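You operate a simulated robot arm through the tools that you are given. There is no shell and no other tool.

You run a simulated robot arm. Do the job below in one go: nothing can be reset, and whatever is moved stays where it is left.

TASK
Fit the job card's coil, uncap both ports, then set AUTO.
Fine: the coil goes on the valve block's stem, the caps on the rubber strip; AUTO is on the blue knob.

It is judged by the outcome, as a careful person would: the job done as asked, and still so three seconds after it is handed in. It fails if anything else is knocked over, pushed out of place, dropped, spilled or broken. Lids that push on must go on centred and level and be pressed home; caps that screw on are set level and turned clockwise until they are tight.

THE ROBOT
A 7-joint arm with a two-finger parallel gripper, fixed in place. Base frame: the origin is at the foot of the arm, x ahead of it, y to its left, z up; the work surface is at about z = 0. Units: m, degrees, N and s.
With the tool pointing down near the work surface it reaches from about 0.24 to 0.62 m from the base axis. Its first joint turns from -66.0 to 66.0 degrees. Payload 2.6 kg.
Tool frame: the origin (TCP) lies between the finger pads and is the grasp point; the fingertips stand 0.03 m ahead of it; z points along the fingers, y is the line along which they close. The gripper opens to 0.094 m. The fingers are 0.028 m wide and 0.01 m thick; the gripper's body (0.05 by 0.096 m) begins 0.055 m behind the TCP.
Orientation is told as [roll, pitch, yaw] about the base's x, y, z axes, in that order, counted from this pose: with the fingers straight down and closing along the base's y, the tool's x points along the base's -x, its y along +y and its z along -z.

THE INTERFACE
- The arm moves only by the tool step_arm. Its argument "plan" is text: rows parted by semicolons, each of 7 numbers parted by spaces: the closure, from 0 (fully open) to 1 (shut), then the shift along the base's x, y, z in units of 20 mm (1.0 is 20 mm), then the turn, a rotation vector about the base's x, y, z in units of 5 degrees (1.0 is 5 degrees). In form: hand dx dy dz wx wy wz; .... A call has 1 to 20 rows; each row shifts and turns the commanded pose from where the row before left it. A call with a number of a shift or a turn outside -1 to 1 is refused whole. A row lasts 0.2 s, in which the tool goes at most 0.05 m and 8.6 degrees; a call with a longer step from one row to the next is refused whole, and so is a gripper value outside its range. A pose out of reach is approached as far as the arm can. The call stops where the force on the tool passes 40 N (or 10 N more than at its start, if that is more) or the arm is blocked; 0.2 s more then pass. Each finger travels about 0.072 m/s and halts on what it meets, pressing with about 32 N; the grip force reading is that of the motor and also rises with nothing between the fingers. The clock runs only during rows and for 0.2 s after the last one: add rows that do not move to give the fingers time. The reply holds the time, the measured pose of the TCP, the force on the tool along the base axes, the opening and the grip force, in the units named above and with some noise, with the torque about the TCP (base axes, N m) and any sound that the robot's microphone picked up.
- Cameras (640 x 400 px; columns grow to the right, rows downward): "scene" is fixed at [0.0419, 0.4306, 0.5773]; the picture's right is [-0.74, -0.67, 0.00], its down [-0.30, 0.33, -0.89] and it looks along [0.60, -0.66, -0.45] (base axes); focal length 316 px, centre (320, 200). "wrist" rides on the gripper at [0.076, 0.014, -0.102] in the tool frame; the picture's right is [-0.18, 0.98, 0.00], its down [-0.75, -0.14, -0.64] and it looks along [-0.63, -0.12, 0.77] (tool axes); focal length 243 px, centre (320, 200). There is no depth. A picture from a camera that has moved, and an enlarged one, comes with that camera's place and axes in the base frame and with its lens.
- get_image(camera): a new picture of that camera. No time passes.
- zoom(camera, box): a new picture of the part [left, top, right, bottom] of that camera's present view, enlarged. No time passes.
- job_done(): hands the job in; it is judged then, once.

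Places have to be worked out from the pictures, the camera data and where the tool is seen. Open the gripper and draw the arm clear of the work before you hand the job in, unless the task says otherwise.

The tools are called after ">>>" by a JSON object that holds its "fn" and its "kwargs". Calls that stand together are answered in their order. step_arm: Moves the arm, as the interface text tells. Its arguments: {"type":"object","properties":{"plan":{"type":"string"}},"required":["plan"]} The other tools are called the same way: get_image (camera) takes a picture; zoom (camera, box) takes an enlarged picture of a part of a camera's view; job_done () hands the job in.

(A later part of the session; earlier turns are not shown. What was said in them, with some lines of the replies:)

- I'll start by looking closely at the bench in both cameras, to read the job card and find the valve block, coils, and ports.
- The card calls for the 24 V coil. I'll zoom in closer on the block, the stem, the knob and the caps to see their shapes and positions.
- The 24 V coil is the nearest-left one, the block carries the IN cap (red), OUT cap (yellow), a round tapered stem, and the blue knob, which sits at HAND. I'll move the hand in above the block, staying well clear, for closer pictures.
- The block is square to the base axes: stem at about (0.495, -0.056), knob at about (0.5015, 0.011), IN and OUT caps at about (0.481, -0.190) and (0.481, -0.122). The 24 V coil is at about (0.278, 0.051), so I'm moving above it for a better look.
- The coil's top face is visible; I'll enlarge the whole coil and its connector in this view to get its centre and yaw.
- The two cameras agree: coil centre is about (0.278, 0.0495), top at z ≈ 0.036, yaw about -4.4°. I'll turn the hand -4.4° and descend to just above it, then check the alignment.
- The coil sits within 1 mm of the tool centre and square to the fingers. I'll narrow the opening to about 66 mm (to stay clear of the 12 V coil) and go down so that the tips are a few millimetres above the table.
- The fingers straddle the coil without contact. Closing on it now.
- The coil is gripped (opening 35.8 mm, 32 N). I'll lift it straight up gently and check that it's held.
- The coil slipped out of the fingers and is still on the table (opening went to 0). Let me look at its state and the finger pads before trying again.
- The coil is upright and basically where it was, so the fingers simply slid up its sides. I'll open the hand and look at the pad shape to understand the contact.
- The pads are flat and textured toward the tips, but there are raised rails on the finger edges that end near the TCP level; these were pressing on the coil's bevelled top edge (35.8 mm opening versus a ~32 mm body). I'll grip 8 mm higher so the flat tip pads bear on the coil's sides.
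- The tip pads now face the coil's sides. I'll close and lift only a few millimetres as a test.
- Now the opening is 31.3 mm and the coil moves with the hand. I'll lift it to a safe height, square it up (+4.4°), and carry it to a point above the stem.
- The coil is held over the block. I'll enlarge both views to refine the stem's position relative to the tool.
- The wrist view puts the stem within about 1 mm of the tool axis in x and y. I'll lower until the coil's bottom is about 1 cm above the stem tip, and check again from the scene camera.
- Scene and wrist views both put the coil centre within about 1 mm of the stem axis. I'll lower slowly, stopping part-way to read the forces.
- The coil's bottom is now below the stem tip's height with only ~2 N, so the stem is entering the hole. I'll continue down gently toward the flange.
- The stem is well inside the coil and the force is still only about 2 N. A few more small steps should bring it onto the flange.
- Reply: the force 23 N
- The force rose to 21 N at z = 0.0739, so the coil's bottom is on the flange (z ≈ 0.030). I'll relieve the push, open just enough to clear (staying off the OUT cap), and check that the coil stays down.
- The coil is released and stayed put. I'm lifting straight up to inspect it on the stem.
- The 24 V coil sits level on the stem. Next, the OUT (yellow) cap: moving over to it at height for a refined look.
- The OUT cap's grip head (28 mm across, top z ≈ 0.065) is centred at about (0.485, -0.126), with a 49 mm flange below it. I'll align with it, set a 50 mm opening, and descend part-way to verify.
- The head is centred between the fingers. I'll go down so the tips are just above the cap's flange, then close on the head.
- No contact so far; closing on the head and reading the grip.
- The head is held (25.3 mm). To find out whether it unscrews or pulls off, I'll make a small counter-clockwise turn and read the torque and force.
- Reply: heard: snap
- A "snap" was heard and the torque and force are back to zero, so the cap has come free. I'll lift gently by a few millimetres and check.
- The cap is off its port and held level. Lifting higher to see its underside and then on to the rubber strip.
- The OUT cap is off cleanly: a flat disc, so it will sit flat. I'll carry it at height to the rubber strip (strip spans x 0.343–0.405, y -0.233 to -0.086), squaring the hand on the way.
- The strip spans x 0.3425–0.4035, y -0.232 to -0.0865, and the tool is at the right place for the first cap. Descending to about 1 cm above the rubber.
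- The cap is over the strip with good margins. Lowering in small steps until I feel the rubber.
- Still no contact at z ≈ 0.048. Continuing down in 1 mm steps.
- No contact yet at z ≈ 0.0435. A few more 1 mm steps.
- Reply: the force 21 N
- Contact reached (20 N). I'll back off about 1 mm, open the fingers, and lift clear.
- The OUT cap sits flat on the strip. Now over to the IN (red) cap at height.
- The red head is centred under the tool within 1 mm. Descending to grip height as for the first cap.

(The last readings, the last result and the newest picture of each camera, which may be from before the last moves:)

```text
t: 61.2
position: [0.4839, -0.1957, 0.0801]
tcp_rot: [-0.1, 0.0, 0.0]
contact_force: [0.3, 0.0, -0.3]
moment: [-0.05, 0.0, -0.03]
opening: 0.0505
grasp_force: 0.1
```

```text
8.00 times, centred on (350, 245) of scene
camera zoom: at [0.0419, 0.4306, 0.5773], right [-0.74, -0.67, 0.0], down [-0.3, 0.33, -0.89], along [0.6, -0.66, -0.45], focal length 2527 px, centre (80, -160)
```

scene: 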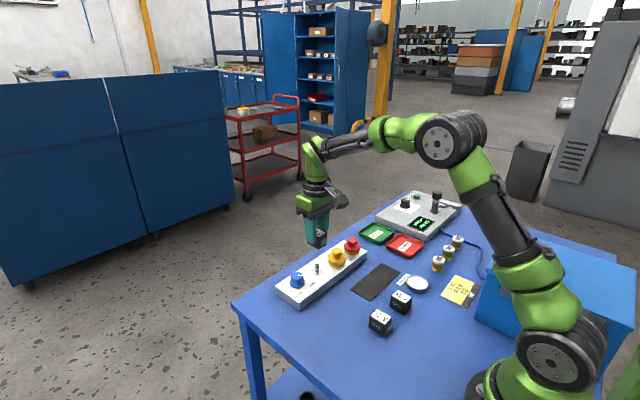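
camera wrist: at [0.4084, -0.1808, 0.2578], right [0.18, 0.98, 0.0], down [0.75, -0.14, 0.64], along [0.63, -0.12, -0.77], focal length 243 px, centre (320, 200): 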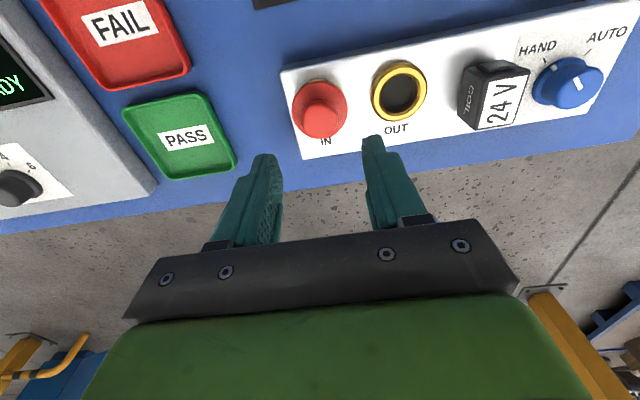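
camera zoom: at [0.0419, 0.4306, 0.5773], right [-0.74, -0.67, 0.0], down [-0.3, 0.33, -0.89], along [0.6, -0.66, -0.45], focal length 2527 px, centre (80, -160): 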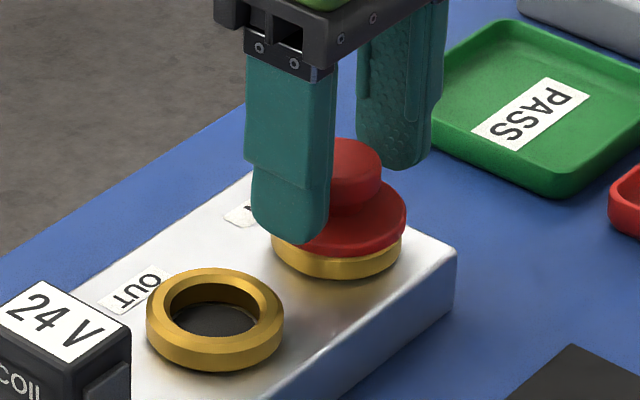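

Well placed around the red head, without contact. Closing on it and reading the grip before trying anything.

>>> {"fn": "step_arm", "kwargs": {"plan": "1 0 0 0 0 0 0; 1 0 0 0 0 0 0; 1 0 0 0 0 0 0; 1 0 0 0 0 0 0"}}

>>> {"fn": "zoom", "kwargs": {"camera": "wrist", "box": [220, 100, 420, 225]}}

```text
t: 62.2
position: [0.484, -0.1947, 0.0795]
tcp_rot: [0.0, 0.0, 0.1]
contact_force: [-1.5, 3.2, 1.5]
moment: [0.21, 0.07, 0.04]
opening: 0.0251
grasp_force: 31.6
```

```text
3.20 times, centred on (320, 162) of wrist
camera zoom: at [0.4081, -0.1814, 0.1824], right [0.18, 0.98, 0.0], down [0.75, -0.14, 0.64], along [0.63, -0.12, -0.77], focal length 776 px, centre (320, 320)
```

zoom: 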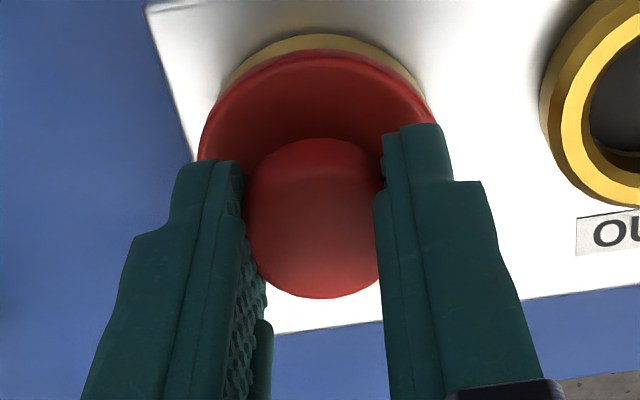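

The same grip as before (25.1 mm). I'll apply the same small counter-clockwise turn to free it.

>>> {"fn": "step_arm", "kwargs": {"plan": "1 0 0 0 0 0 0.4; 1 0 0 0 0 0 0.4; 1 0 0 0 0 0 0.4; 1 0 0 0 0 0 0.4; 1 0 0 0 0 0 0"}}

>>> {"fn": "zoom", "kwargs": {"camera": "scene", "box": [310, 220, 390, 270]}}

```text
t: 63.4
position: [0.4846, -0.1946, 0.0794]
tcp_rot: [0.0, 0.0, 8.0]
contact_force: [0.2, 0.1, -0.4]
moment: [0.01, 0.0, -0.01]
opening: 0.0252
grasp_force: 31.7
heard: snap
```

```text
8.00 times, centred on (350, 245) of scene
camera zoom: at [0.0419, 0.4306, 0.5773], right [-0.74, -0.67, 0.0], down [-0.3, 0.33, -0.89], along [0.6, -0.66, -0.45], focal length 2527 px, centre (80, -160)
```

zoom: 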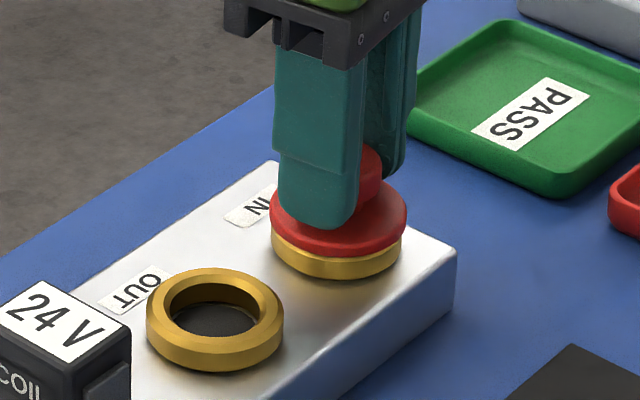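

The same "snap" and zero load, so the red cap is free as well. Lifting gently, then higher.

>>> {"fn": "step_arm", "kwargs": {"plan": "1 0 0 0.1 0 0 0; 1 0 0 0.1 0 0 0; 1 0 0 0.2 0 0 0; 1 0 0 0.3 0 0 0; 1 0 0 0.5 0 0 0; 1 0 0 0.6 0 0 0; 1 0 0 0.6 0 0 0; 1 0 0 0.6 0 0 0; 1 0 0 0.4 0 0 0; 1 0 0 0.2 0 0 0; 1 0 0 0 0 0 0"}}

>>> {"fn": "zoom", "kwargs": {"camera": "scene", "box": [300, 200, 396, 260]}}

```text
t: 65.8
position: [0.4851, -0.1955, 0.1492]
tcp_rot: [0.0, 0.0, 8.0]
contact_force: [-0.7, -1.0, -0.3]
moment: [0.01, -0.03, -0.01]
opening: 0.025
grasp_force: 32.3
```

```text
6.67 times, centred on (348, 230) of scene
camera zoom: at [0.0419, 0.4306, 0.5773], right [-0.74, -0.67, 0.0], down [-0.3, 0.33, -0.89], along [0.6, -0.66, -0.45], focal length 2106 px, centre (133, 0)
```

zoom: 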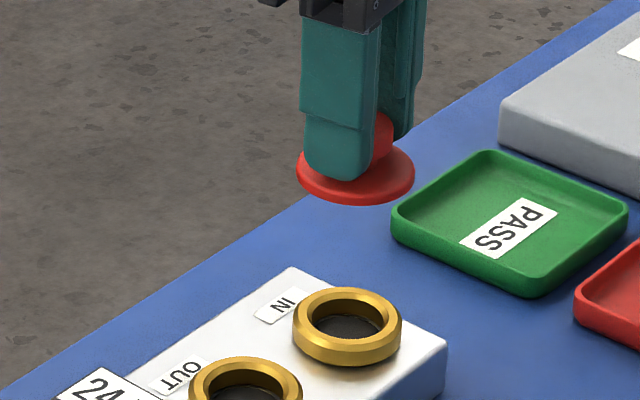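

The IN port is open too. Carrying the red cap to the other half of the strip, squaring the hand.

>>> {"fn": "step_arm", "kwargs": {"plan": "1 -0.4 -0.01 0 0 0 -0.2; 1 -0.7 -0.01 0 0 0 -0.2; 1 -0.8 -0.01 0 0 0 -0.2; 1 -0.88 -0.01 0 0 0 -0.2; 1 -0.87 -0.01 0 0 0 -0.2; 1 -0.8 -0.01 0 0 0 -0.2; 1 -0.7 0 0 0 0 -0.2; 1 -0.42 0 0 0 0 -0.2; 1 0 0 0 0 0 0; 1 0 0 0 0 0 0"}}

>>> {"fn": "get_image", "kwargs": {"camera": "wrist"}}

>>> {"fn": "zoom", "kwargs": {"camera": "scene", "box": [330, 220, 458, 300]}}

```text
t: 68.0
position: [0.3732, -0.1965, 0.1515]
tcp_rot: [0.0, 0.0, 0.0]
contact_force: [-0.9, 0.6, 1.0]
moment: [0.01, 0.01, -0.02]
opening: 0.0252
grasp_force: 32.2
```

```text
taken
camera wrist: at [0.2969, -0.1825, 0.2544], right [0.18, 0.98, 0.0], down [0.75, -0.14, 0.64], along [0.63, -0.12, -0.77], focal length 243 px, centre (320, 200)
```

wrist: 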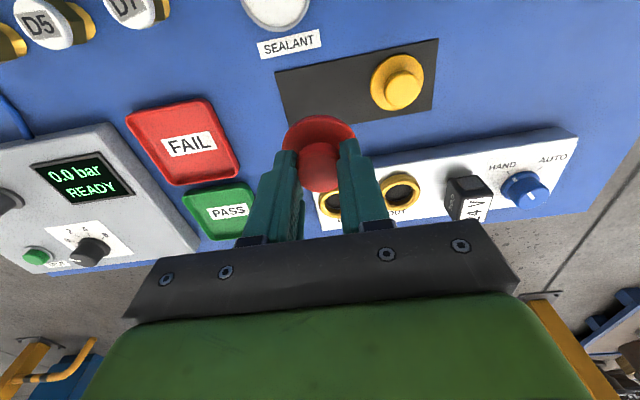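

```text
5.00 times, centred on (394, 260) of scene
camera zoom: at [0.0419, 0.4306, 0.5773], right [-0.74, -0.67, 0.0], down [-0.3, 0.33, -0.89], along [0.6, -0.66, -0.45], focal length 1580 px, centre (-50, -100)
```

zoom: 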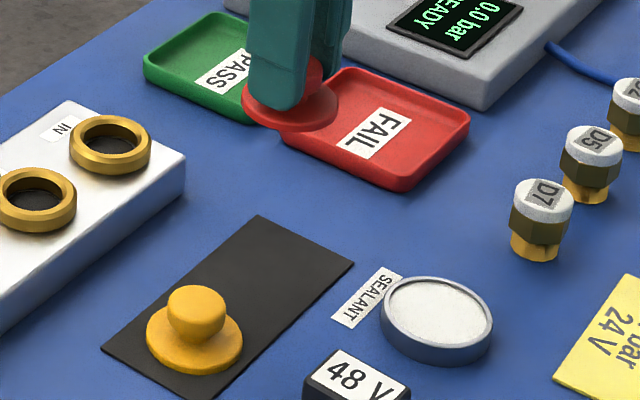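

Red cap is over the strip's free half. Descending to just above the rubber.

>>> {"fn": "step_arm", "kwargs": {"plan": "1 0 0 -0.4 0 0 0; 1 0 0 -0.7 0 0 0; 1 0 0 -0.8 0 0 0; 1 0 0 -0.8 0 0 0; 1 0 0 -0.8 0 0 0; 1 0 0 -0.7 0 0 0; 1 0 0 -0.5 0 0 0; 1 0 0 -0.3 0 0 0; 1 0 0 -0.15 0 0 0; 1 0 0 -0.05 0 0 0; 1 0 0 0 0 0 0"}}

>>> {"fn": "zoom", "kwargs": {"camera": "scene", "box": [340, 240, 436, 300]}}

```text
t: 70.4
position: [0.3728, -0.1965, 0.047]
tcp_rot: [0.0, -0.1, 0.0]
contact_force: [-0.6, 0.5, -0.3]
moment: [-0.03, -0.02, 0.01]
opening: 0.025
grasp_force: 32.1
```

```text
6.67 times, centred on (388, 270) of scene
camera zoom: at [0.0419, 0.4306, 0.5773], right [-0.74, -0.67, 0.0], down [-0.3, 0.33, -0.89], along [0.6, -0.66, -0.45], focal length 2106 px, centre (-133, -267)
```

zoom: 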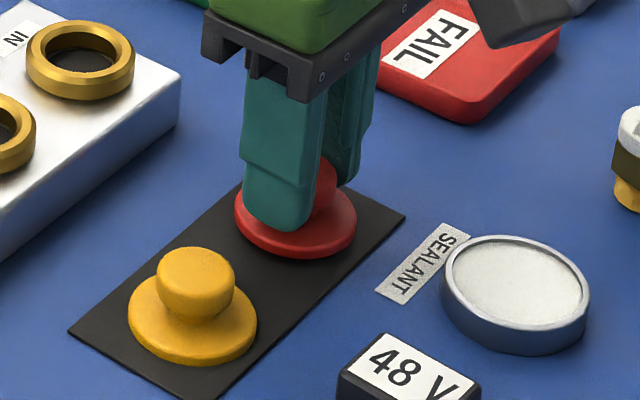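

The red cap is a few millimetres above the strip, clear of the yellow one. Small steps down until contact.

>>> {"fn": "step_arm", "kwargs": {"plan": "1 0 0 -0.05 0 0 0; 1 0 0 -0.05 0 0 0; 1 0 0 -0.05 0 0 0; 1 0 0 0 0 0 0"}}

>>> {"fn": "step_arm", "kwargs": {"plan": "1 0 0 -0.04 0 0 0; 1 0 0 0 0 0 0"}}

```text
t: 71.4
position: [0.3728, -0.1972, 0.0442]
tcp_rot: [0.0, 0.0, 0.0]
contact_force: [-1.0, 0.7, -1.1]
moment: [-0.01, 0.0, 0.02]
opening: 0.0252
grasp_force: 32.0
```

```text
t: 72.0
position: [0.3721, -0.197, 0.0435]
tcp_rot: [0.0, 0.0, 0.0]
contact_force: [0.2, 0.4, -0.5]
moment: [0.03, -0.02, 0.0]
opening: 0.0251
grasp_force: 32.2
```

>>> {"fn": "step_arm", "kwargs": {"plan": "1 0 0 -0.04 0 0 0; 1 0 0 0 0 0 0"}}

>>> {"fn": "step_arm", "kwargs": {"plan": "1 0 0 -0.04 0 0 0; 1 0 0 0 0 0 0"}}

```text
t: 72.6
position: [0.3731, -0.1959, 0.0417]
tcp_rot: [0.0, -0.1, 0.0]
contact_force: [0.0, 0.0, -0.4]
moment: [0.0, 0.0, 0.02]
opening: 0.0251
grasp_force: 32.1
```

```text
t: 73.2
position: [0.3737, -0.1965, 0.0427]
tcp_rot: [0.0, 0.0, -0.1]
contact_force: [-0.5, -1.2, 6.8]
moment: [-0.13, 0.08, -0.03]
opening: 0.0252
grasp_force: 31.5
```

Light contact (6.8 N): the cap is on the strip. Releasing and lifting clear.

>>> {"fn": "step_arm", "kwargs": {"plan": "0.9 0 0 0 0 0 0; 0.75 0 0 0 0 0 0; 0.6 0 0 0 0 0 0; 0.5 0 0 0 0 0 0; 0.5 0 0 0 0 0 0; 0.5 0 0 0.2 0 0 0; 0.5 0 0 0.4 0 0 0; 0.5 0 0 0.7 0 0 0; 0.5 0 0 0.8 0 0 0; 0.5 0 0 0.8 0 0 0; 0.5 0 0 0.8 0 0 0; 0.5 0 0 0.8 0 0 0; 0.5 0 0 0.7 0 0 0; 0.5 0 0 0.5 0 0 0; 0.5 0 0 0 0 0 0"}}

>>> {"fn": "zoom", "kwargs": {"camera": "scene", "box": [270, 210, 430, 310]}}

>>> {"fn": "get_image", "kwargs": {"camera": "wrist"}}

```text
t: 76.4
position: [0.3726, -0.1968, 0.1568]
tcp_rot: [0.0, 0.0, 0.0]
contact_force: [-1.0, -0.2, 0.3]
moment: [-0.01, 0.0, -0.02]
opening: 0.0469
grasp_force: 0.0
```

```text
4.00 times, centred on (350, 260) of scene
camera zoom: at [0.0419, 0.4306, 0.5773], right [-0.74, -0.67, 0.0], down [-0.3, 0.33, -0.89], along [0.6, -0.66, -0.45], focal length 1264 px, centre (200, -40)
```

zoom: 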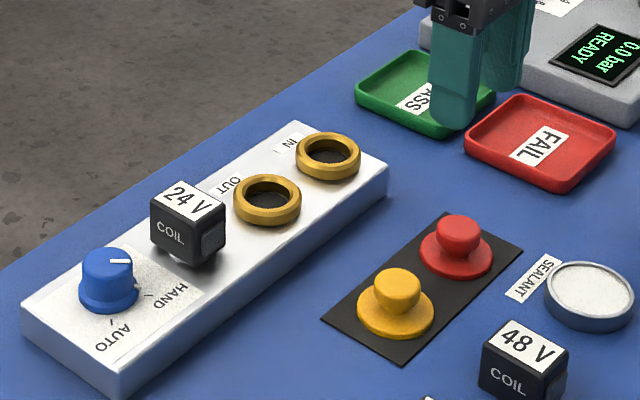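

```text
taken
camera wrist: at [0.2971, -0.1826, 0.2589], right [0.18, 0.98, 0.0], down [0.75, -0.14, 0.64], along [0.63, -0.12, -0.77], focal length 243 px, centre (320, 200)
```

wrist: 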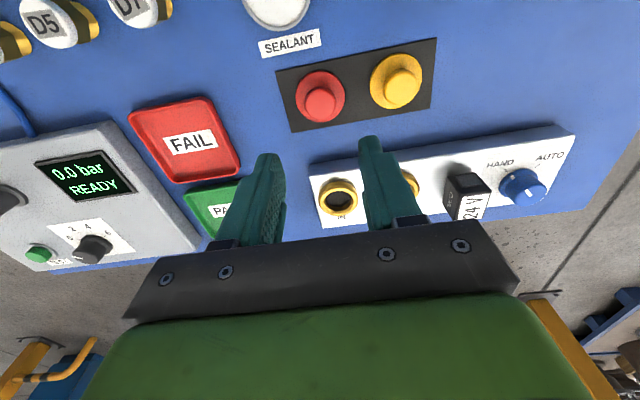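

Both caps rest flat on the rubber strip. Now over to the blue knob at height.

>>> {"fn": "step_arm", "kwargs": {"plan": "0.46 0.25 0.4 0 0 0 0; 0.46 0.4 0.65 0 0 0 0; 0.46 0.5 0.8 0 0 0 0; 0.46 0.6 0.95 0 0 0 0; 0.46 0.6 0.95 0 0 0 0; 0.46 0.6 0.95 0 0 0 0; 0.46 0.6 0.95 0 0 0 0; 0.46 0.6 0.95 0 0 0 0; 0.46 0.6 0.95 0 0 0 0; 0.46 0.55 0.9 0 0 0 0; 0.46 0.5 0.8 0 0 0 0; 0.46 0.4 0.7 0 0 0 0; 0.46 0.25 0.45 0 0 0 0; 0.46 0 0 0 0 0 0; 0.46 0 0 0 0 0 0"}}

>>> {"fn": "get_image", "kwargs": {"camera": "wrist"}}

>>> {"fn": "zoom", "kwargs": {"camera": "wrist", "box": [256, 60, 384, 140]}}

>>> {"fn": "zoom", "kwargs": {"camera": "scene", "box": [266, 250, 346, 300]}}

```text
t: 79.6
position: [0.5024, 0.0113, 0.1565]
tcp_rot: [0.0, 0.0, 0.0]
contact_force: [-0.3, 1.0, -0.3]
moment: [0.0, 0.02, 0.0]
opening: 0.0509
grasp_force: 0.1
```

```text
taken
camera wrist: at [0.4262, 0.0254, 0.2589], right [0.18, 0.98, 0.0], down [0.75, -0.14, 0.64], along [0.63, -0.12, -0.77], focal length 243 px, centre (320, 200)
```

wrist: 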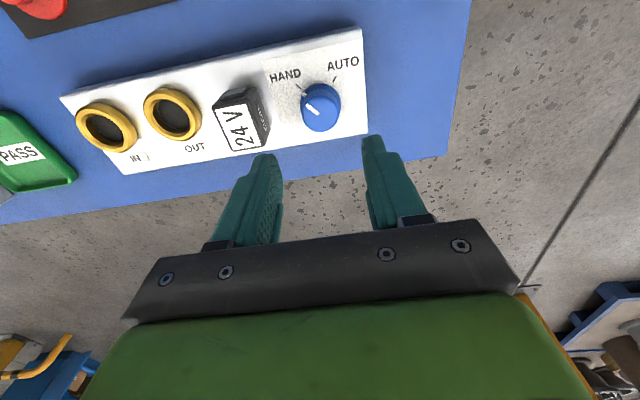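

```text
5.00 times, centred on (320, 100) of wrist
camera zoom: at [0.4262, 0.0254, 0.2589], right [0.18, 0.98, 0.0], down [0.75, -0.14, 0.64], along [0.63, -0.12, -0.77], focal length 1213 px, centre (320, 700)
```

zoom: 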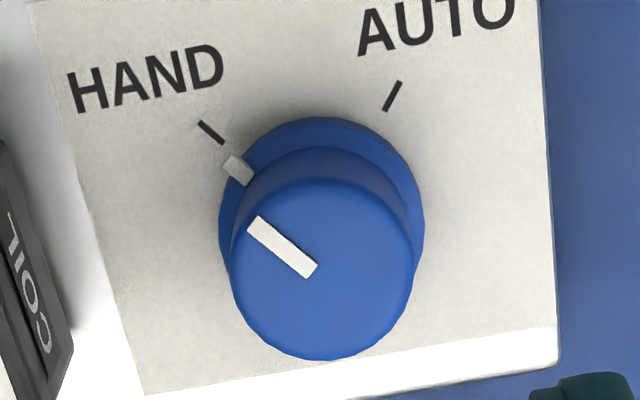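

```text
8.00 times, centred on (306, 275) of scene
camera zoom: at [0.0419, 0.4306, 0.5773], right [-0.74, -0.67, 0.0], down [-0.3, 0.33, -0.89], along [0.6, -0.66, -0.45], focal length 2527 px, centre (432, -400)
```

zoom: 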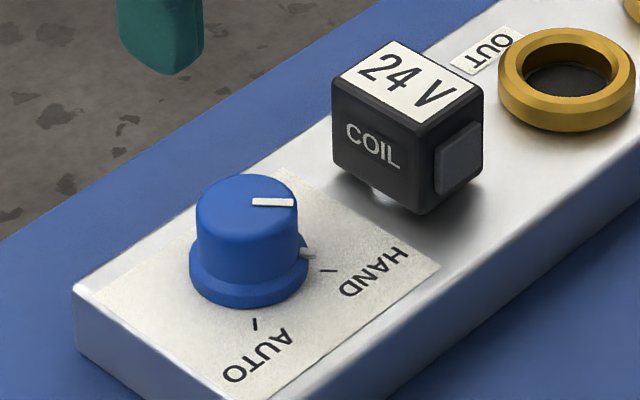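

The knob's axis is within ~1 mm of the tool: HAND lies about 40° to one side of -x and AUTO about 40° to the other, so it needs roughly an 80° clockwise turn. I'll first yaw the hand +40° so the fingers straddle the pointer squarely, leaving room to turn to -40°.

>>> {"fn": "step_arm", "kwargs": {"plan": "0.46 -0.03 0.02 0 0 0 0.8; 0.46 -0.02 0.01 0 0 0 0.9; 0.46 0 0 0 0 0 0.9; 0.46 0 0 0 0 0 0.9; 0.46 0 0 0 0 0 0.9; 0.46 0 0 0 0 0 0.9; 0.46 0 0 0 0 0 0.9; 0.46 0 0 0 0 0 0.9; 0.46 0 0 0 0 0 0.9; 0.46 0 0 -0.5 0 0 0; 0.46 0 0 -0.7 0 0 0; 0.46 0 0 -0.7 0 0 0; 0.46 0 0 -0.4 0 0 0; 0.46 0 0 0 0 0 0; 0.46 0 0 0 0 0 0"}}

>>> {"fn": "get_image", "kwargs": {"camera": "wrist"}}

>>> {"fn": "zoom", "kwargs": {"camera": "wrist", "box": [220, 90, 420, 215]}}

>>> {"fn": "zoom", "kwargs": {"camera": "scene", "box": [266, 240, 346, 290]}}

```text
t: 82.8
position: [0.5013, 0.012, 0.111]
tcp_rot: [0.1, 0.0, 39.9]
contact_force: [-0.3, -0.7, 0.4]
moment: [0.0, 0.01, -0.01]
opening: 0.0508
grasp_force: 0.0
```

```text
taken
camera wrist: at [0.4336, -0.0263, 0.2129], right [-0.49, 0.87, 0.0], down [0.67, 0.38, 0.64], along [0.56, 0.32, -0.77], focal length 243 px, centre (320, 200)
```

wrist: 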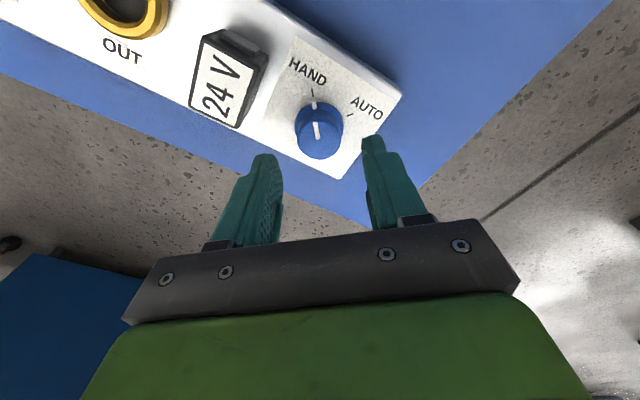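

```text
3.20 times, centred on (320, 152) of wrist
camera zoom: at [0.4336, -0.0263, 0.2129], right [-0.49, 0.87, 0.0], down [0.67, 0.38, 0.64], along [0.56, 0.32, -0.77], focal length 776 px, centre (320, 352)
```

zoom: 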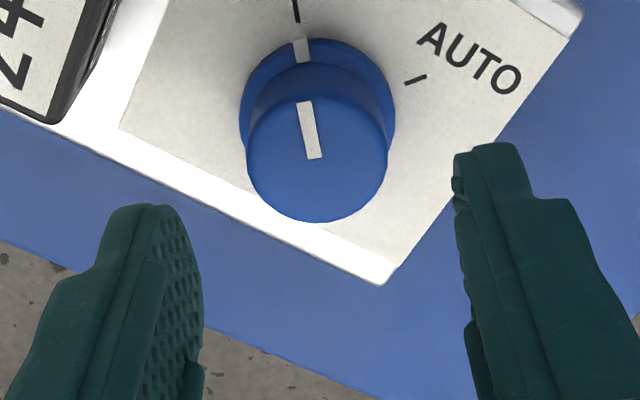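

```text
8.00 times, centred on (306, 265) of scene
camera zoom: at [0.0419, 0.4306, 0.5773], right [-0.74, -0.67, 0.0], down [-0.3, 0.33, -0.89], along [0.6, -0.66, -0.45], focal length 2527 px, centre (432, -320)
```

zoom: 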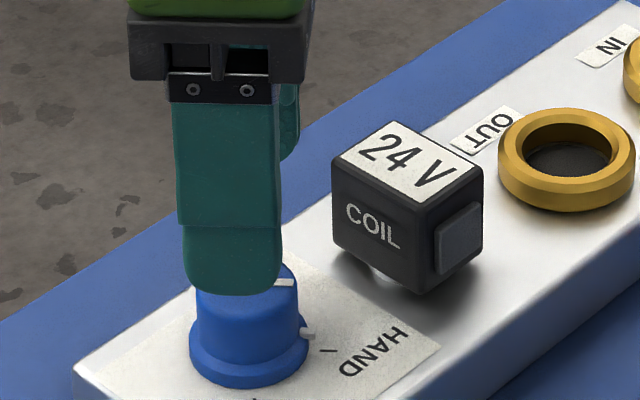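

The knob is centred within ~1 mm, the pointer square to the fingers. Descending so the tips stop just above the knob's skirt.

>>> {"fn": "step_arm", "kwargs": {"plan": "0.46 0 -0.04 -0.4 0 0 0; 0.46 0 0 -0.4 0 0 0; 0.46 0 0 -0.4 0 0 0; 0.46 0 0 -0.35 0 0 0; 0.46 0 0 -0.25 0 0 0; 0.46 0 0 -0.12 0 0 0; 0.46 0 0 0 0 0 0"}}

>>> {"fn": "zoom", "kwargs": {"camera": "wrist", "box": [220, 90, 420, 215]}}

>>> {"fn": "zoom", "kwargs": {"camera": "scene", "box": [266, 245, 346, 295]}}

```text
t: 84.4
position: [0.5013, 0.0124, 0.071]
tcp_rot: [0.0, 0.0, 40.1]
contact_force: [-0.6, 0.1, -0.7]
moment: [-0.02, -0.02, -0.03]
opening: 0.0509
grasp_force: 0.1
```

```text
3.20 times, centred on (320, 152) of wrist
camera zoom: at [0.4339, -0.0272, 0.1741], right [-0.49, 0.87, 0.0], down [0.67, 0.38, 0.64], along [0.56, 0.32, -0.77], focal length 776 px, centre (320, 352)
```

zoom: 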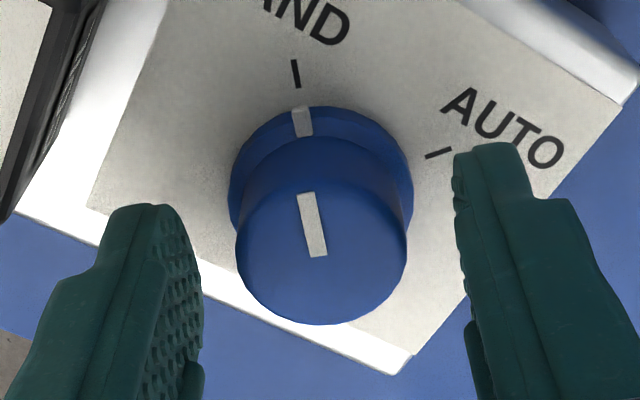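

```text
8.00 times, centred on (306, 270) of scene
camera zoom: at [0.0419, 0.4306, 0.5773], right [-0.74, -0.67, 0.0], down [-0.3, 0.33, -0.89], along [0.6, -0.66, -0.45], focal length 2527 px, centre (432, -360)
```

zoom: 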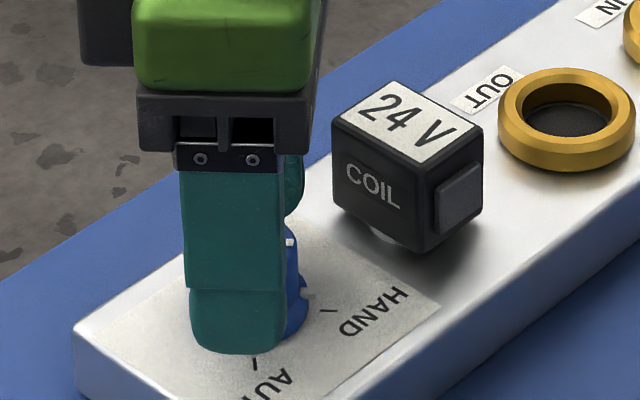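

The knob is centred between the pads. Closing on it.

>>> {"fn": "step_arm", "kwargs": {"plan": "1 0 0 0 0 0 0; 1 0 0 0 0 0 0; 1 0 0 0 0 0 0; 1 0 0 0 0 0 0"}}

>>> {"fn": "zoom", "kwargs": {"camera": "wrist", "box": [220, 90, 420, 215]}}

```text
t: 85.4
position: [0.4998, 0.012, 0.0716]
tcp_rot: [0.1, 0.0, 40.0]
contact_force: [-1.6, 0.4, -1.3]
moment: [-0.19, -0.27, -0.04]
opening: 0.0314
grasp_force: 45.0
```

```text
3.20 times, centred on (320, 152) of wrist
camera zoom: at [0.4339, -0.0271, 0.1742], right [-0.49, 0.87, 0.0], down [0.67, 0.38, 0.64], along [0.56, 0.32, -0.77], focal length 776 px, centre (320, 352)
```

zoom: 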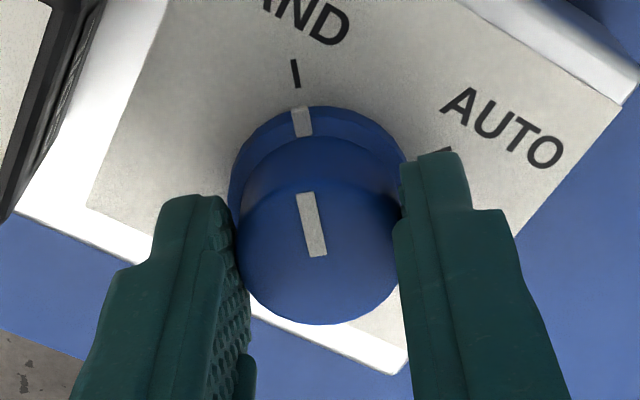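

Gripped at 31.4 mm with little side load. Turning clockwise in a first stage of 30°, then reading the torque.

>>> {"fn": "step_arm", "kwargs": {"plan": "1 0 0 0 0 0 -0.5; 1 0 0 0 0 0 -0.7; 1 0 0 0 0 0 -0.8; 1 0 0 0 0 0 -0.8; 1 0 0 0 0 0 -0.8; 1 0 0 0 0 0 -0.8; 1 0 0 0 0 0 -0.8; 1 0 0 0 0 0 -0.8; 1 0 0 0 0 0 0"}}

>>> {"fn": "zoom", "kwargs": {"camera": "wrist", "box": [220, 90, 420, 215]}}

```text
t: 87.4
position: [0.5017, 0.0121, 0.0718]
tcp_rot: [0.1, 0.0, 10.0]
contact_force: [5.3, 5.3, -7.8]
moment: [-0.17, -0.28, -0.01]
opening: 0.0317
grasp_force: 45.5
```

```text
3.20 times, centred on (320, 152) of wrist
camera zoom: at [0.4236, 0.0121, 0.1742], right [0.01, 1.0, 0.0], down [0.77, -0.01, 0.64], along [0.64, -0.01, -0.77], focal length 776 px, centre (320, 352)
```

zoom: 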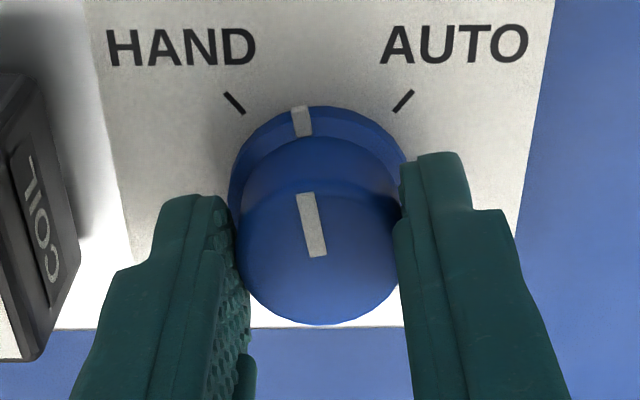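

The knob turns with the hand, with little torque. Ticks measure symmetric at about ±40°, so I'll turn the remaining 50°.

>>> {"fn": "step_arm", "kwargs": {"plan": "1 0 0 0 0 0 -0.5; 1 0 0 0 0 0 -0.8; 1 0 0 0 0 0 -0.8; 1 0 0 0 0 0 -0.8; 1 0 0 0 0 0 -0.8; 1 0 0 0 0 0 -0.8; 1 0 0 0 0 0 -0.8; 1 0 0 0 0 0 -0.8; 1 0 0 0 0 0 -0.8; 1 0 0 0 0 0 -0.8; 1 0 0 0 0 0 -0.8; 1 0 0 0 0 0 -0.8; 1 0 0 0 0 0 -0.7; 1 0 0 0 0 0 0; 1 0 0 0 0 0 0"}}

>>> {"fn": "get_image", "kwargs": {"camera": "wrist"}}

>>> {"fn": "zoom", "kwargs": {"camera": "wrist", "box": [220, 90, 420, 215]}}

>>> {"fn": "zoom", "kwargs": {"camera": "scene", "box": [266, 245, 346, 295]}}

```text
t: 90.6
position: [0.5009, 0.0128, 0.0712]
tcp_rot: [0.1, 0.0, -40.0]
contact_force: [10.6, 15.7, -11.7]
moment: [-0.11, -0.24, 0.01]
opening: 0.0313
grasp_force: 44.5
```

```text
taken
camera wrist: at [0.4521, 0.0717, 0.1744], right [0.77, 0.64, 0.0], down [0.49, -0.59, 0.64], along [0.41, -0.49, -0.77], focal length 243 px, centre (320, 200)
```

wrist: 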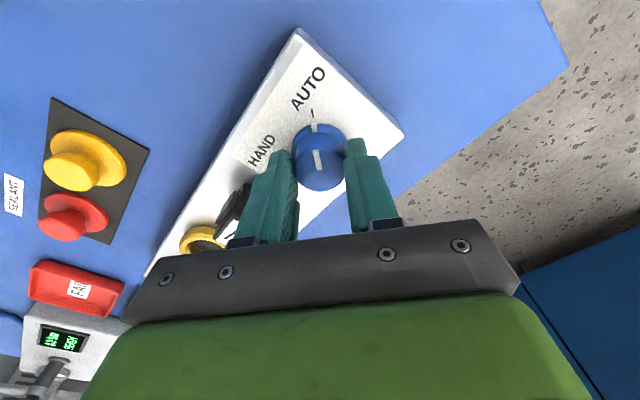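

```text
3.20 times, centred on (320, 152) of wrist
camera zoom: at [0.4521, 0.0717, 0.1744], right [0.77, 0.64, 0.0], down [0.49, -0.59, 0.64], along [0.41, -0.49, -0.77], focal length 776 px, centre (320, 352)
```

zoom: 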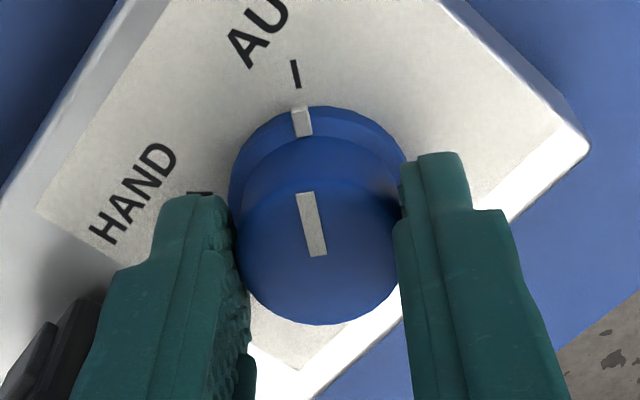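

```text
8.00 times, centred on (306, 270) of scene
camera zoom: at [0.0419, 0.4306, 0.5773], right [-0.74, -0.67, 0.0], down [-0.3, 0.33, -0.89], along [0.6, -0.66, -0.45], focal length 2527 px, centre (432, -360)
```

zoom: 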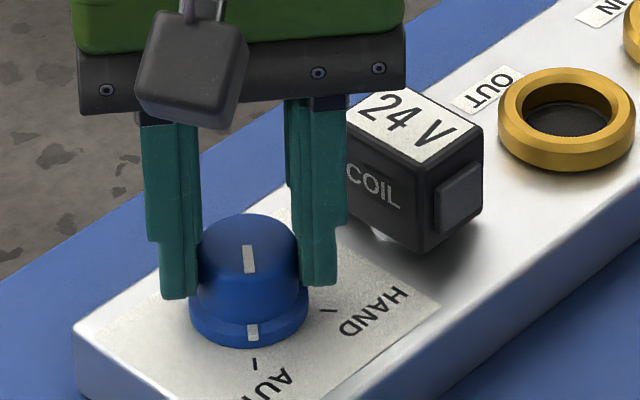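

The pointer now lines up with the AUTO tick just as it did with HAND before. There's some side load on the tool, so I'll relieve it slightly before opening so the knob isn't disturbed.

>>> {"fn": "step_arm", "kwargs": {"plan": "1 0.015 0.02 -0.01 0 0 0; 1 0.015 0.02 -0.01 0 0 0; 1 0 0 0 0 0 0"}}

```text
t: 91.4
position: [0.5022, 0.0125, 0.0707]
tcp_rot: [0.1, 0.1, -40.0]
contact_force: [-2.8, 13.0, 0.6]
moment: [0.02, 0.15, -0.01]
opening: 0.0316
grasp_force: 44.6
```

>>> {"fn": "step_arm", "kwargs": {"plan": "1 -0.005 0.02 0 0 0 0; 1 0 0.01 0 0 0 0; 1 0 0 0 0 0 0"}}

```text
t: 92.2
position: [0.5007, 0.0125, 0.0718]
tcp_rot: [0.0, 0.2, -40.1]
contact_force: [-6.4, 10.0, 9.0]
moment: [0.76, 0.94, 0.01]
opening: 0.0316
grasp_force: 45.3
```

Loads are small and the torque about the knob axis is ~0. Opening gradually and then checking the pointer before withdrawing.

>>> {"fn": "step_arm", "kwargs": {"plan": "0.66 0 0 0 0 0 0; 0.63 0 0 0 0 0 0; 0.58 0 0 0 0 0 0; 0.52 0 0 0 0 0 0; 0.46 0 0 0 0 0 0; 0.46 0 0 0 0 0 0"}}

>>> {"fn": "zoom", "kwargs": {"camera": "wrist", "box": [220, 90, 420, 215]}}

```text
t: 93.6
position: [0.501, 0.0121, 0.0712]
tcp_rot: [0.1, 0.1, -40.0]
contact_force: [-0.2, -0.2, -0.4]
moment: [-0.02, -0.03, -0.02]
opening: 0.0509
grasp_force: 0.0
```

```text
3.20 times, centred on (320, 152) of wrist
camera zoom: at [0.4525, 0.072, 0.174], right [0.77, 0.63, 0.0], down [0.49, -0.59, 0.64], along [0.41, -0.5, -0.77], focal length 776 px, centre (320, 352)
```

zoom: 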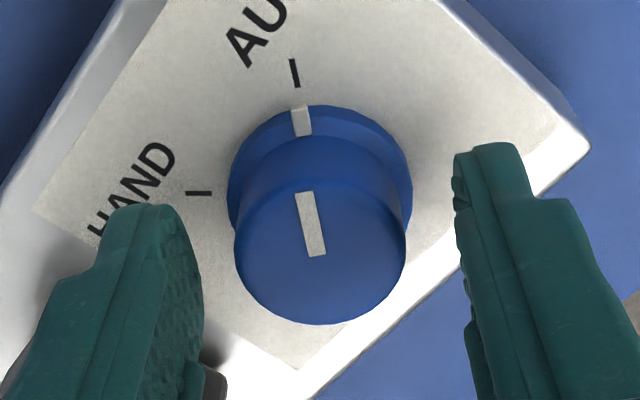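

The knob stays on AUTO after release. Lifting straight up and away.

>>> {"fn": "step_arm", "kwargs": {"plan": "0.46 0 0 0.2 0 0 0; 0.46 0 0 0.4 0 0 0; 0.46 0 0 0.7 0 0 0; 0.46 0 0 0.9 0 0 0; 0.46 0 0 0.9 0 0 0; 0.46 0 0 0.9 0 0 0; 0.46 0 0 0.9 0 0 0; 0.3 0 0 0.9 0 0 0.8; 0.3 0 0 0.9 0 0 0.9; 0.3 0 0 0.9 0 0 0.9; 0.2 0 0 0.7 0 0 0.9; 0.2 0 0 0.5 0 0 0.9; 0.1 0 0 0.3 0 0 0.9; 0 0 0 0 0 0 0.9; 0 0 0 0 0 0 0.9; 0 0 0 0 0 0 0.9; 0 0 0 0 0 0 0; 0 0 0 0 0 0 0"}}

>>> {"fn": "get_image", "kwargs": {"camera": "wrist"}}

>>> {"fn": "get_image", "kwargs": {"camera": "scene"}}

>>> {"fn": "zoom", "kwargs": {"camera": "scene", "box": [266, 225, 426, 325]}}

>>> {"fn": "zoom", "kwargs": {"camera": "scene", "box": [276, 250, 340, 290]}}

```text
t: 97.4
position: [0.5007, 0.0131, 0.2544]
tcp_rot: [0.0, -0.1, 0.0]
contact_force: [-0.2, -0.9, 1.2]
moment: [0.03, 0.02, -0.01]
opening: 0.094
grasp_force: 0.1
```

```text
taken
camera wrist: at [0.4254, 0.0263, 0.356], right [0.18, 0.98, 0.0], down [0.75, -0.14, 0.64], along [0.63, -0.12, -0.77], focal length 243 px, centre (320, 200)
```

wrist: 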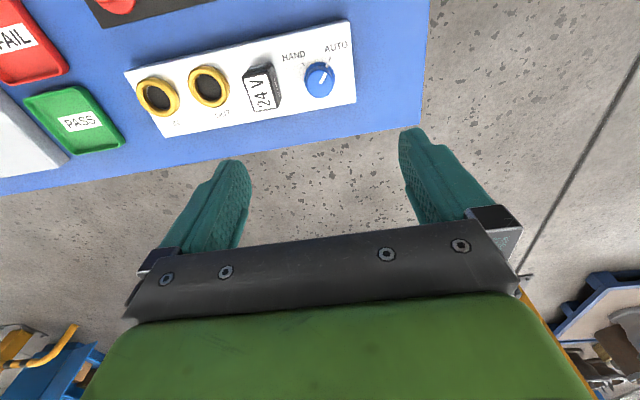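

```text
taken
```

scene: 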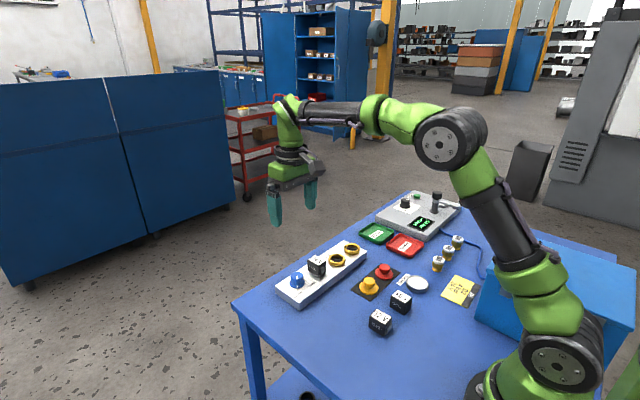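

```text
4.00 times, centred on (346, 275) of scene
camera zoom: at [0.0419, 0.4306, 0.5773], right [-0.74, -0.67, 0.0], down [-0.3, 0.33, -0.89], along [0.6, -0.66, -0.45], focal length 1264 px, centre (216, -100)
```

zoom: 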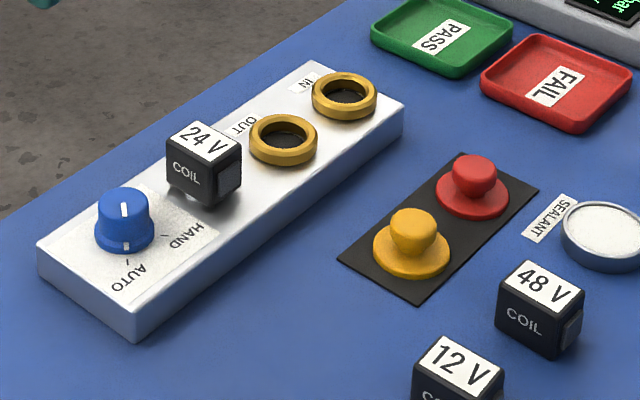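

```text
10.00 times, centred on (308, 270) of scene
camera zoom: at [0.0419, 0.4306, 0.5773], right [-0.74, -0.67, 0.0], down [-0.3, 0.33, -0.89], along [0.6, -0.66, -0.45], focal length 3159 px, centre (440, -500)
```

zoom: 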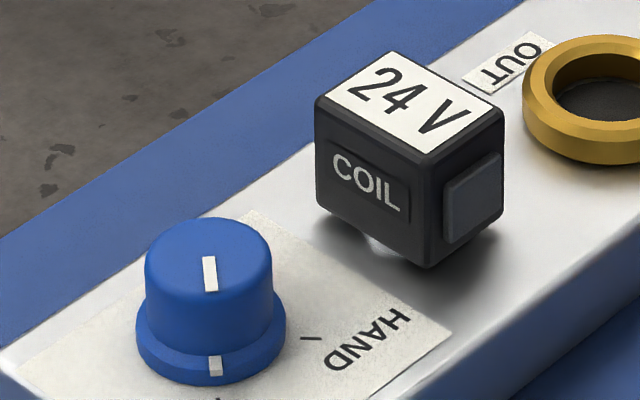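

Everything looks right; I'll take closer looks to confirm the coil's seating on the flange, the pointer at AUTO, and that nothing else has moved.

>>> {"fn": "zoom", "kwargs": {"camera": "scene", "box": [300, 260, 332, 280]}}

>>> {"fn": "zoom", "kwargs": {"camera": "wrist", "box": [220, 30, 380, 130]}}

>>> {"fn": "zoom", "kwargs": {"camera": "scene", "box": [340, 255, 430, 311]}}

>>> {"fn": "zoom", "kwargs": {"camera": "scene", "box": [272, 265, 320, 295]}}

```text
16.00 times, centred on (316, 270) of scene
camera zoom: at [0.0419, 0.4306, 0.5773], right [-0.74, -0.67, 0.0], down [-0.3, 0.33, -0.89], along [0.6, -0.66, -0.45], focal length 5054 px, centre (384, -920)
```

zoom: 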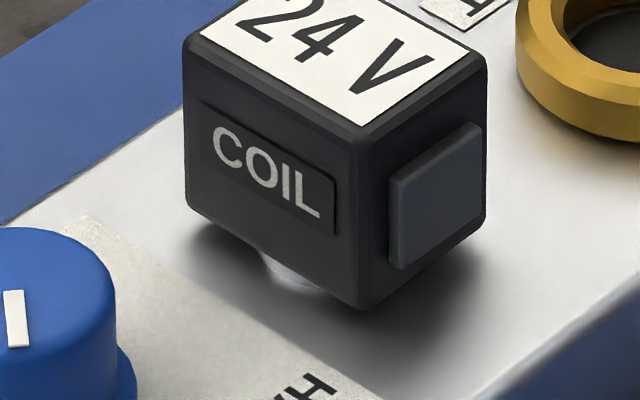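

```text
4.00 times, centred on (300, 80) of wrist
camera zoom: at [0.4254, 0.0263, 0.356], right [0.18, 0.98, 0.0], down [0.75, -0.14, 0.64], along [0.63, -0.12, -0.77], focal length 970 px, centre (400, 680)
```

zoom: 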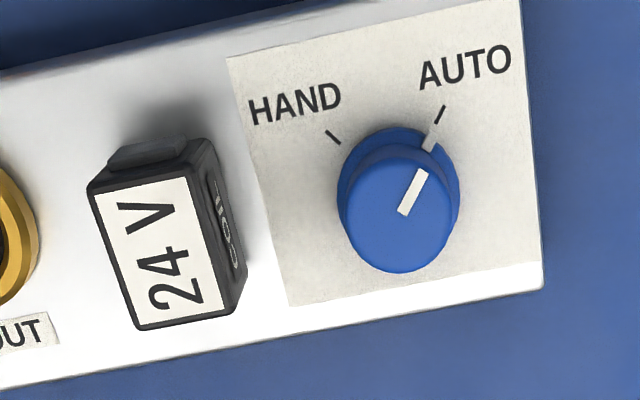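

```text
7.11 times, centred on (385, 283) of scene
camera zoom: at [0.0419, 0.4306, 0.5773], right [-0.74, -0.67, 0.0], down [-0.3, 0.33, -0.89], along [0.6, -0.66, -0.45], focal length 2246 px, centre (-142, -390)
```

zoom: 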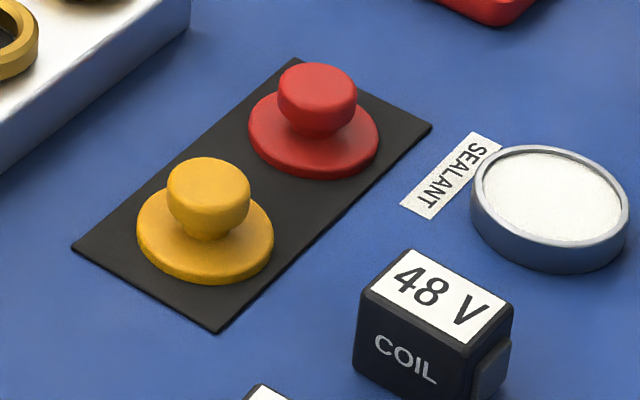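

```text
13.33 times, centred on (296, 280) of scene
camera zoom: at [0.0419, 0.4306, 0.5773], right [-0.74, -0.67, 0.0], down [-0.3, 0.33, -0.89], along [0.6, -0.66, -0.45], focal length 4212 px, centre (640, -867)
```

zoom: 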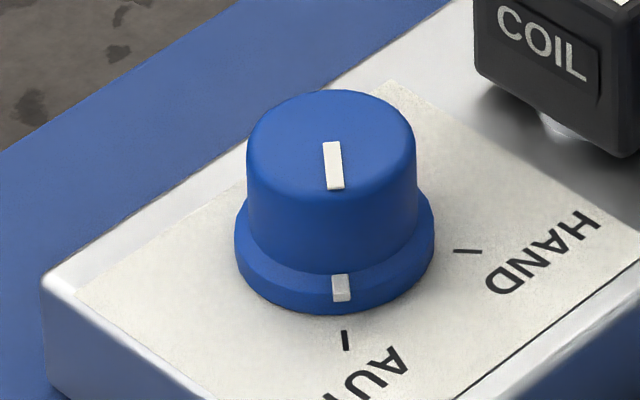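

The pointer is on the AUTO tick, the coil is level on the flange (top ≈ 0.067, contact had been on the flange rim), both ports are open, and both caps lie flat on the strip. I'll draw the arm back up to its starting pose and take a last look.

>>> {"fn": "step_arm", "kwargs": {"plan": "0 -0.4 0.15 0.4 0 0 0; 0 -0.7 0.3 0.7 0 0 0; 0 -0.8 0.3 0.8 0 0 0; 0 -0.8 0.3 0.8 0 0 0; 0 -0.8 0.35 0.8 0 0 0; 0 -0.8 0.35 0.8 0 0 0; 0 -0.8 0.35 0.8 0 0 0; 0 -0.8 0.3 0.8 0 0 0; 0 -0.7 0.3 0.7 0 0 0; 0 -0.5 0.2 0.4 0 0 0; 0 -0.25 0.1 0.2 0 0 0; 0 0 0 0 0 0 0; 0 0 0 0 0 0 0"}}

>>> {"fn": "get_image", "kwargs": {"camera": "scene"}}

>>> {"fn": "get_image", "kwargs": {"camera": "wrist"}}

>>> {"fn": "zoom", "kwargs": {"camera": "scene", "box": [260, 180, 500, 330]}}

```text
t: 100.2
position: [0.3545, 0.0731, 0.3962]
tcp_rot: [0.0, -0.1, 0.0]
contact_force: [-0.1, 0.2, 0.5]
moment: [-0.03, -0.04, -0.01]
opening: 0.0942
grasp_force: 0.1
```

```text
taken
```

scene: 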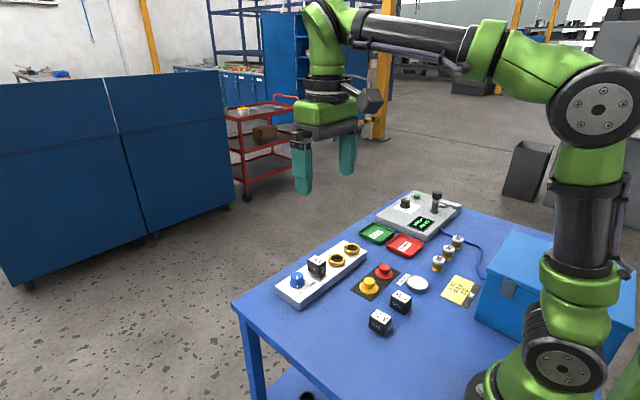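

```text
taken
camera wrist: at [0.2784, 0.0865, 0.5005], right [0.18, 0.98, 0.0], down [0.75, -0.14, 0.64], along [0.63, -0.12, -0.77], focal length 243 px, centre (320, 200)
```

wrist: 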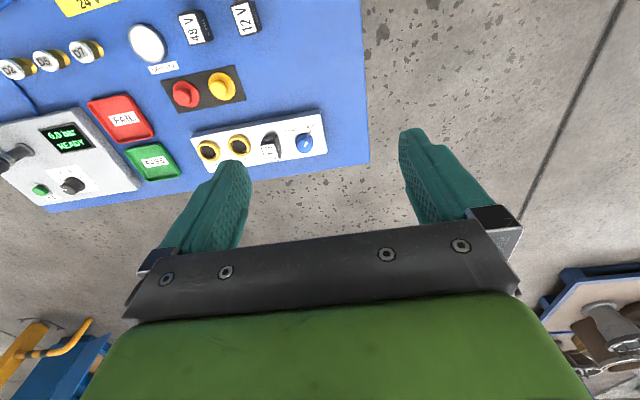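

```text
2.67 times, centred on (380, 255) of scene
camera zoom: at [0.0418, 0.4306, 0.5773], right [-0.74, -0.67, 0.0], down [-0.3, 0.33, -0.89], along [0.6, -0.66, -0.45], focal length 842 px, centre (160, 53)
```

zoom: 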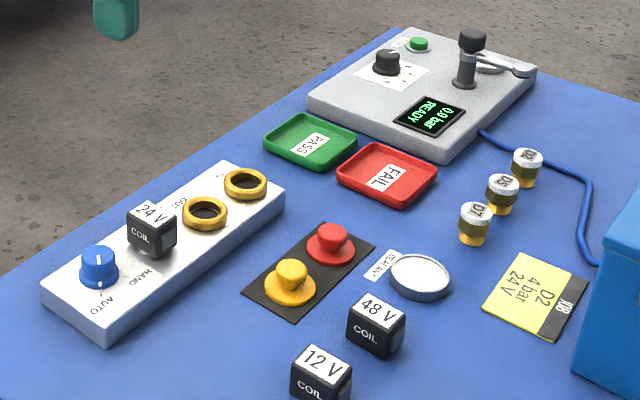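

The arm is clear with the gripper open. The 24 V coil is on the stem, both ports are open with the caps on the rubber strip, the knob points to AUTO, and everything else is where it was. Handing in the job.

>>> {"fn": "job_done", "kwargs": {}}

```text
The job is handed in.
```

The job is finished and handed in; I haven't seen the judge's result.

- **Coil:** the job card calls for 24 V, so I fitted the 24 V coil. It sits level on the valve block's stem. I pushed it down with about 21 N until it stopped on the flange.
- **Ports:** both IN and OUT are uncapped. Each cap came free with a small counter-clockwise turn and an audible snap. Both caps lie flat on the rubber strip.
- **Knob:** I turned it about 80° clockwise from HAND. The pointer lines up with the AUTO mark and stayed there after I let go.

My first grip on the coil slipped as I lifted. The coil stayed upright on the table and moved by less than a millimetre, and gripping it higher up worked.

The final pictures show nothing else knocked over or moved. The arm is back at its starting position with the gripper open.
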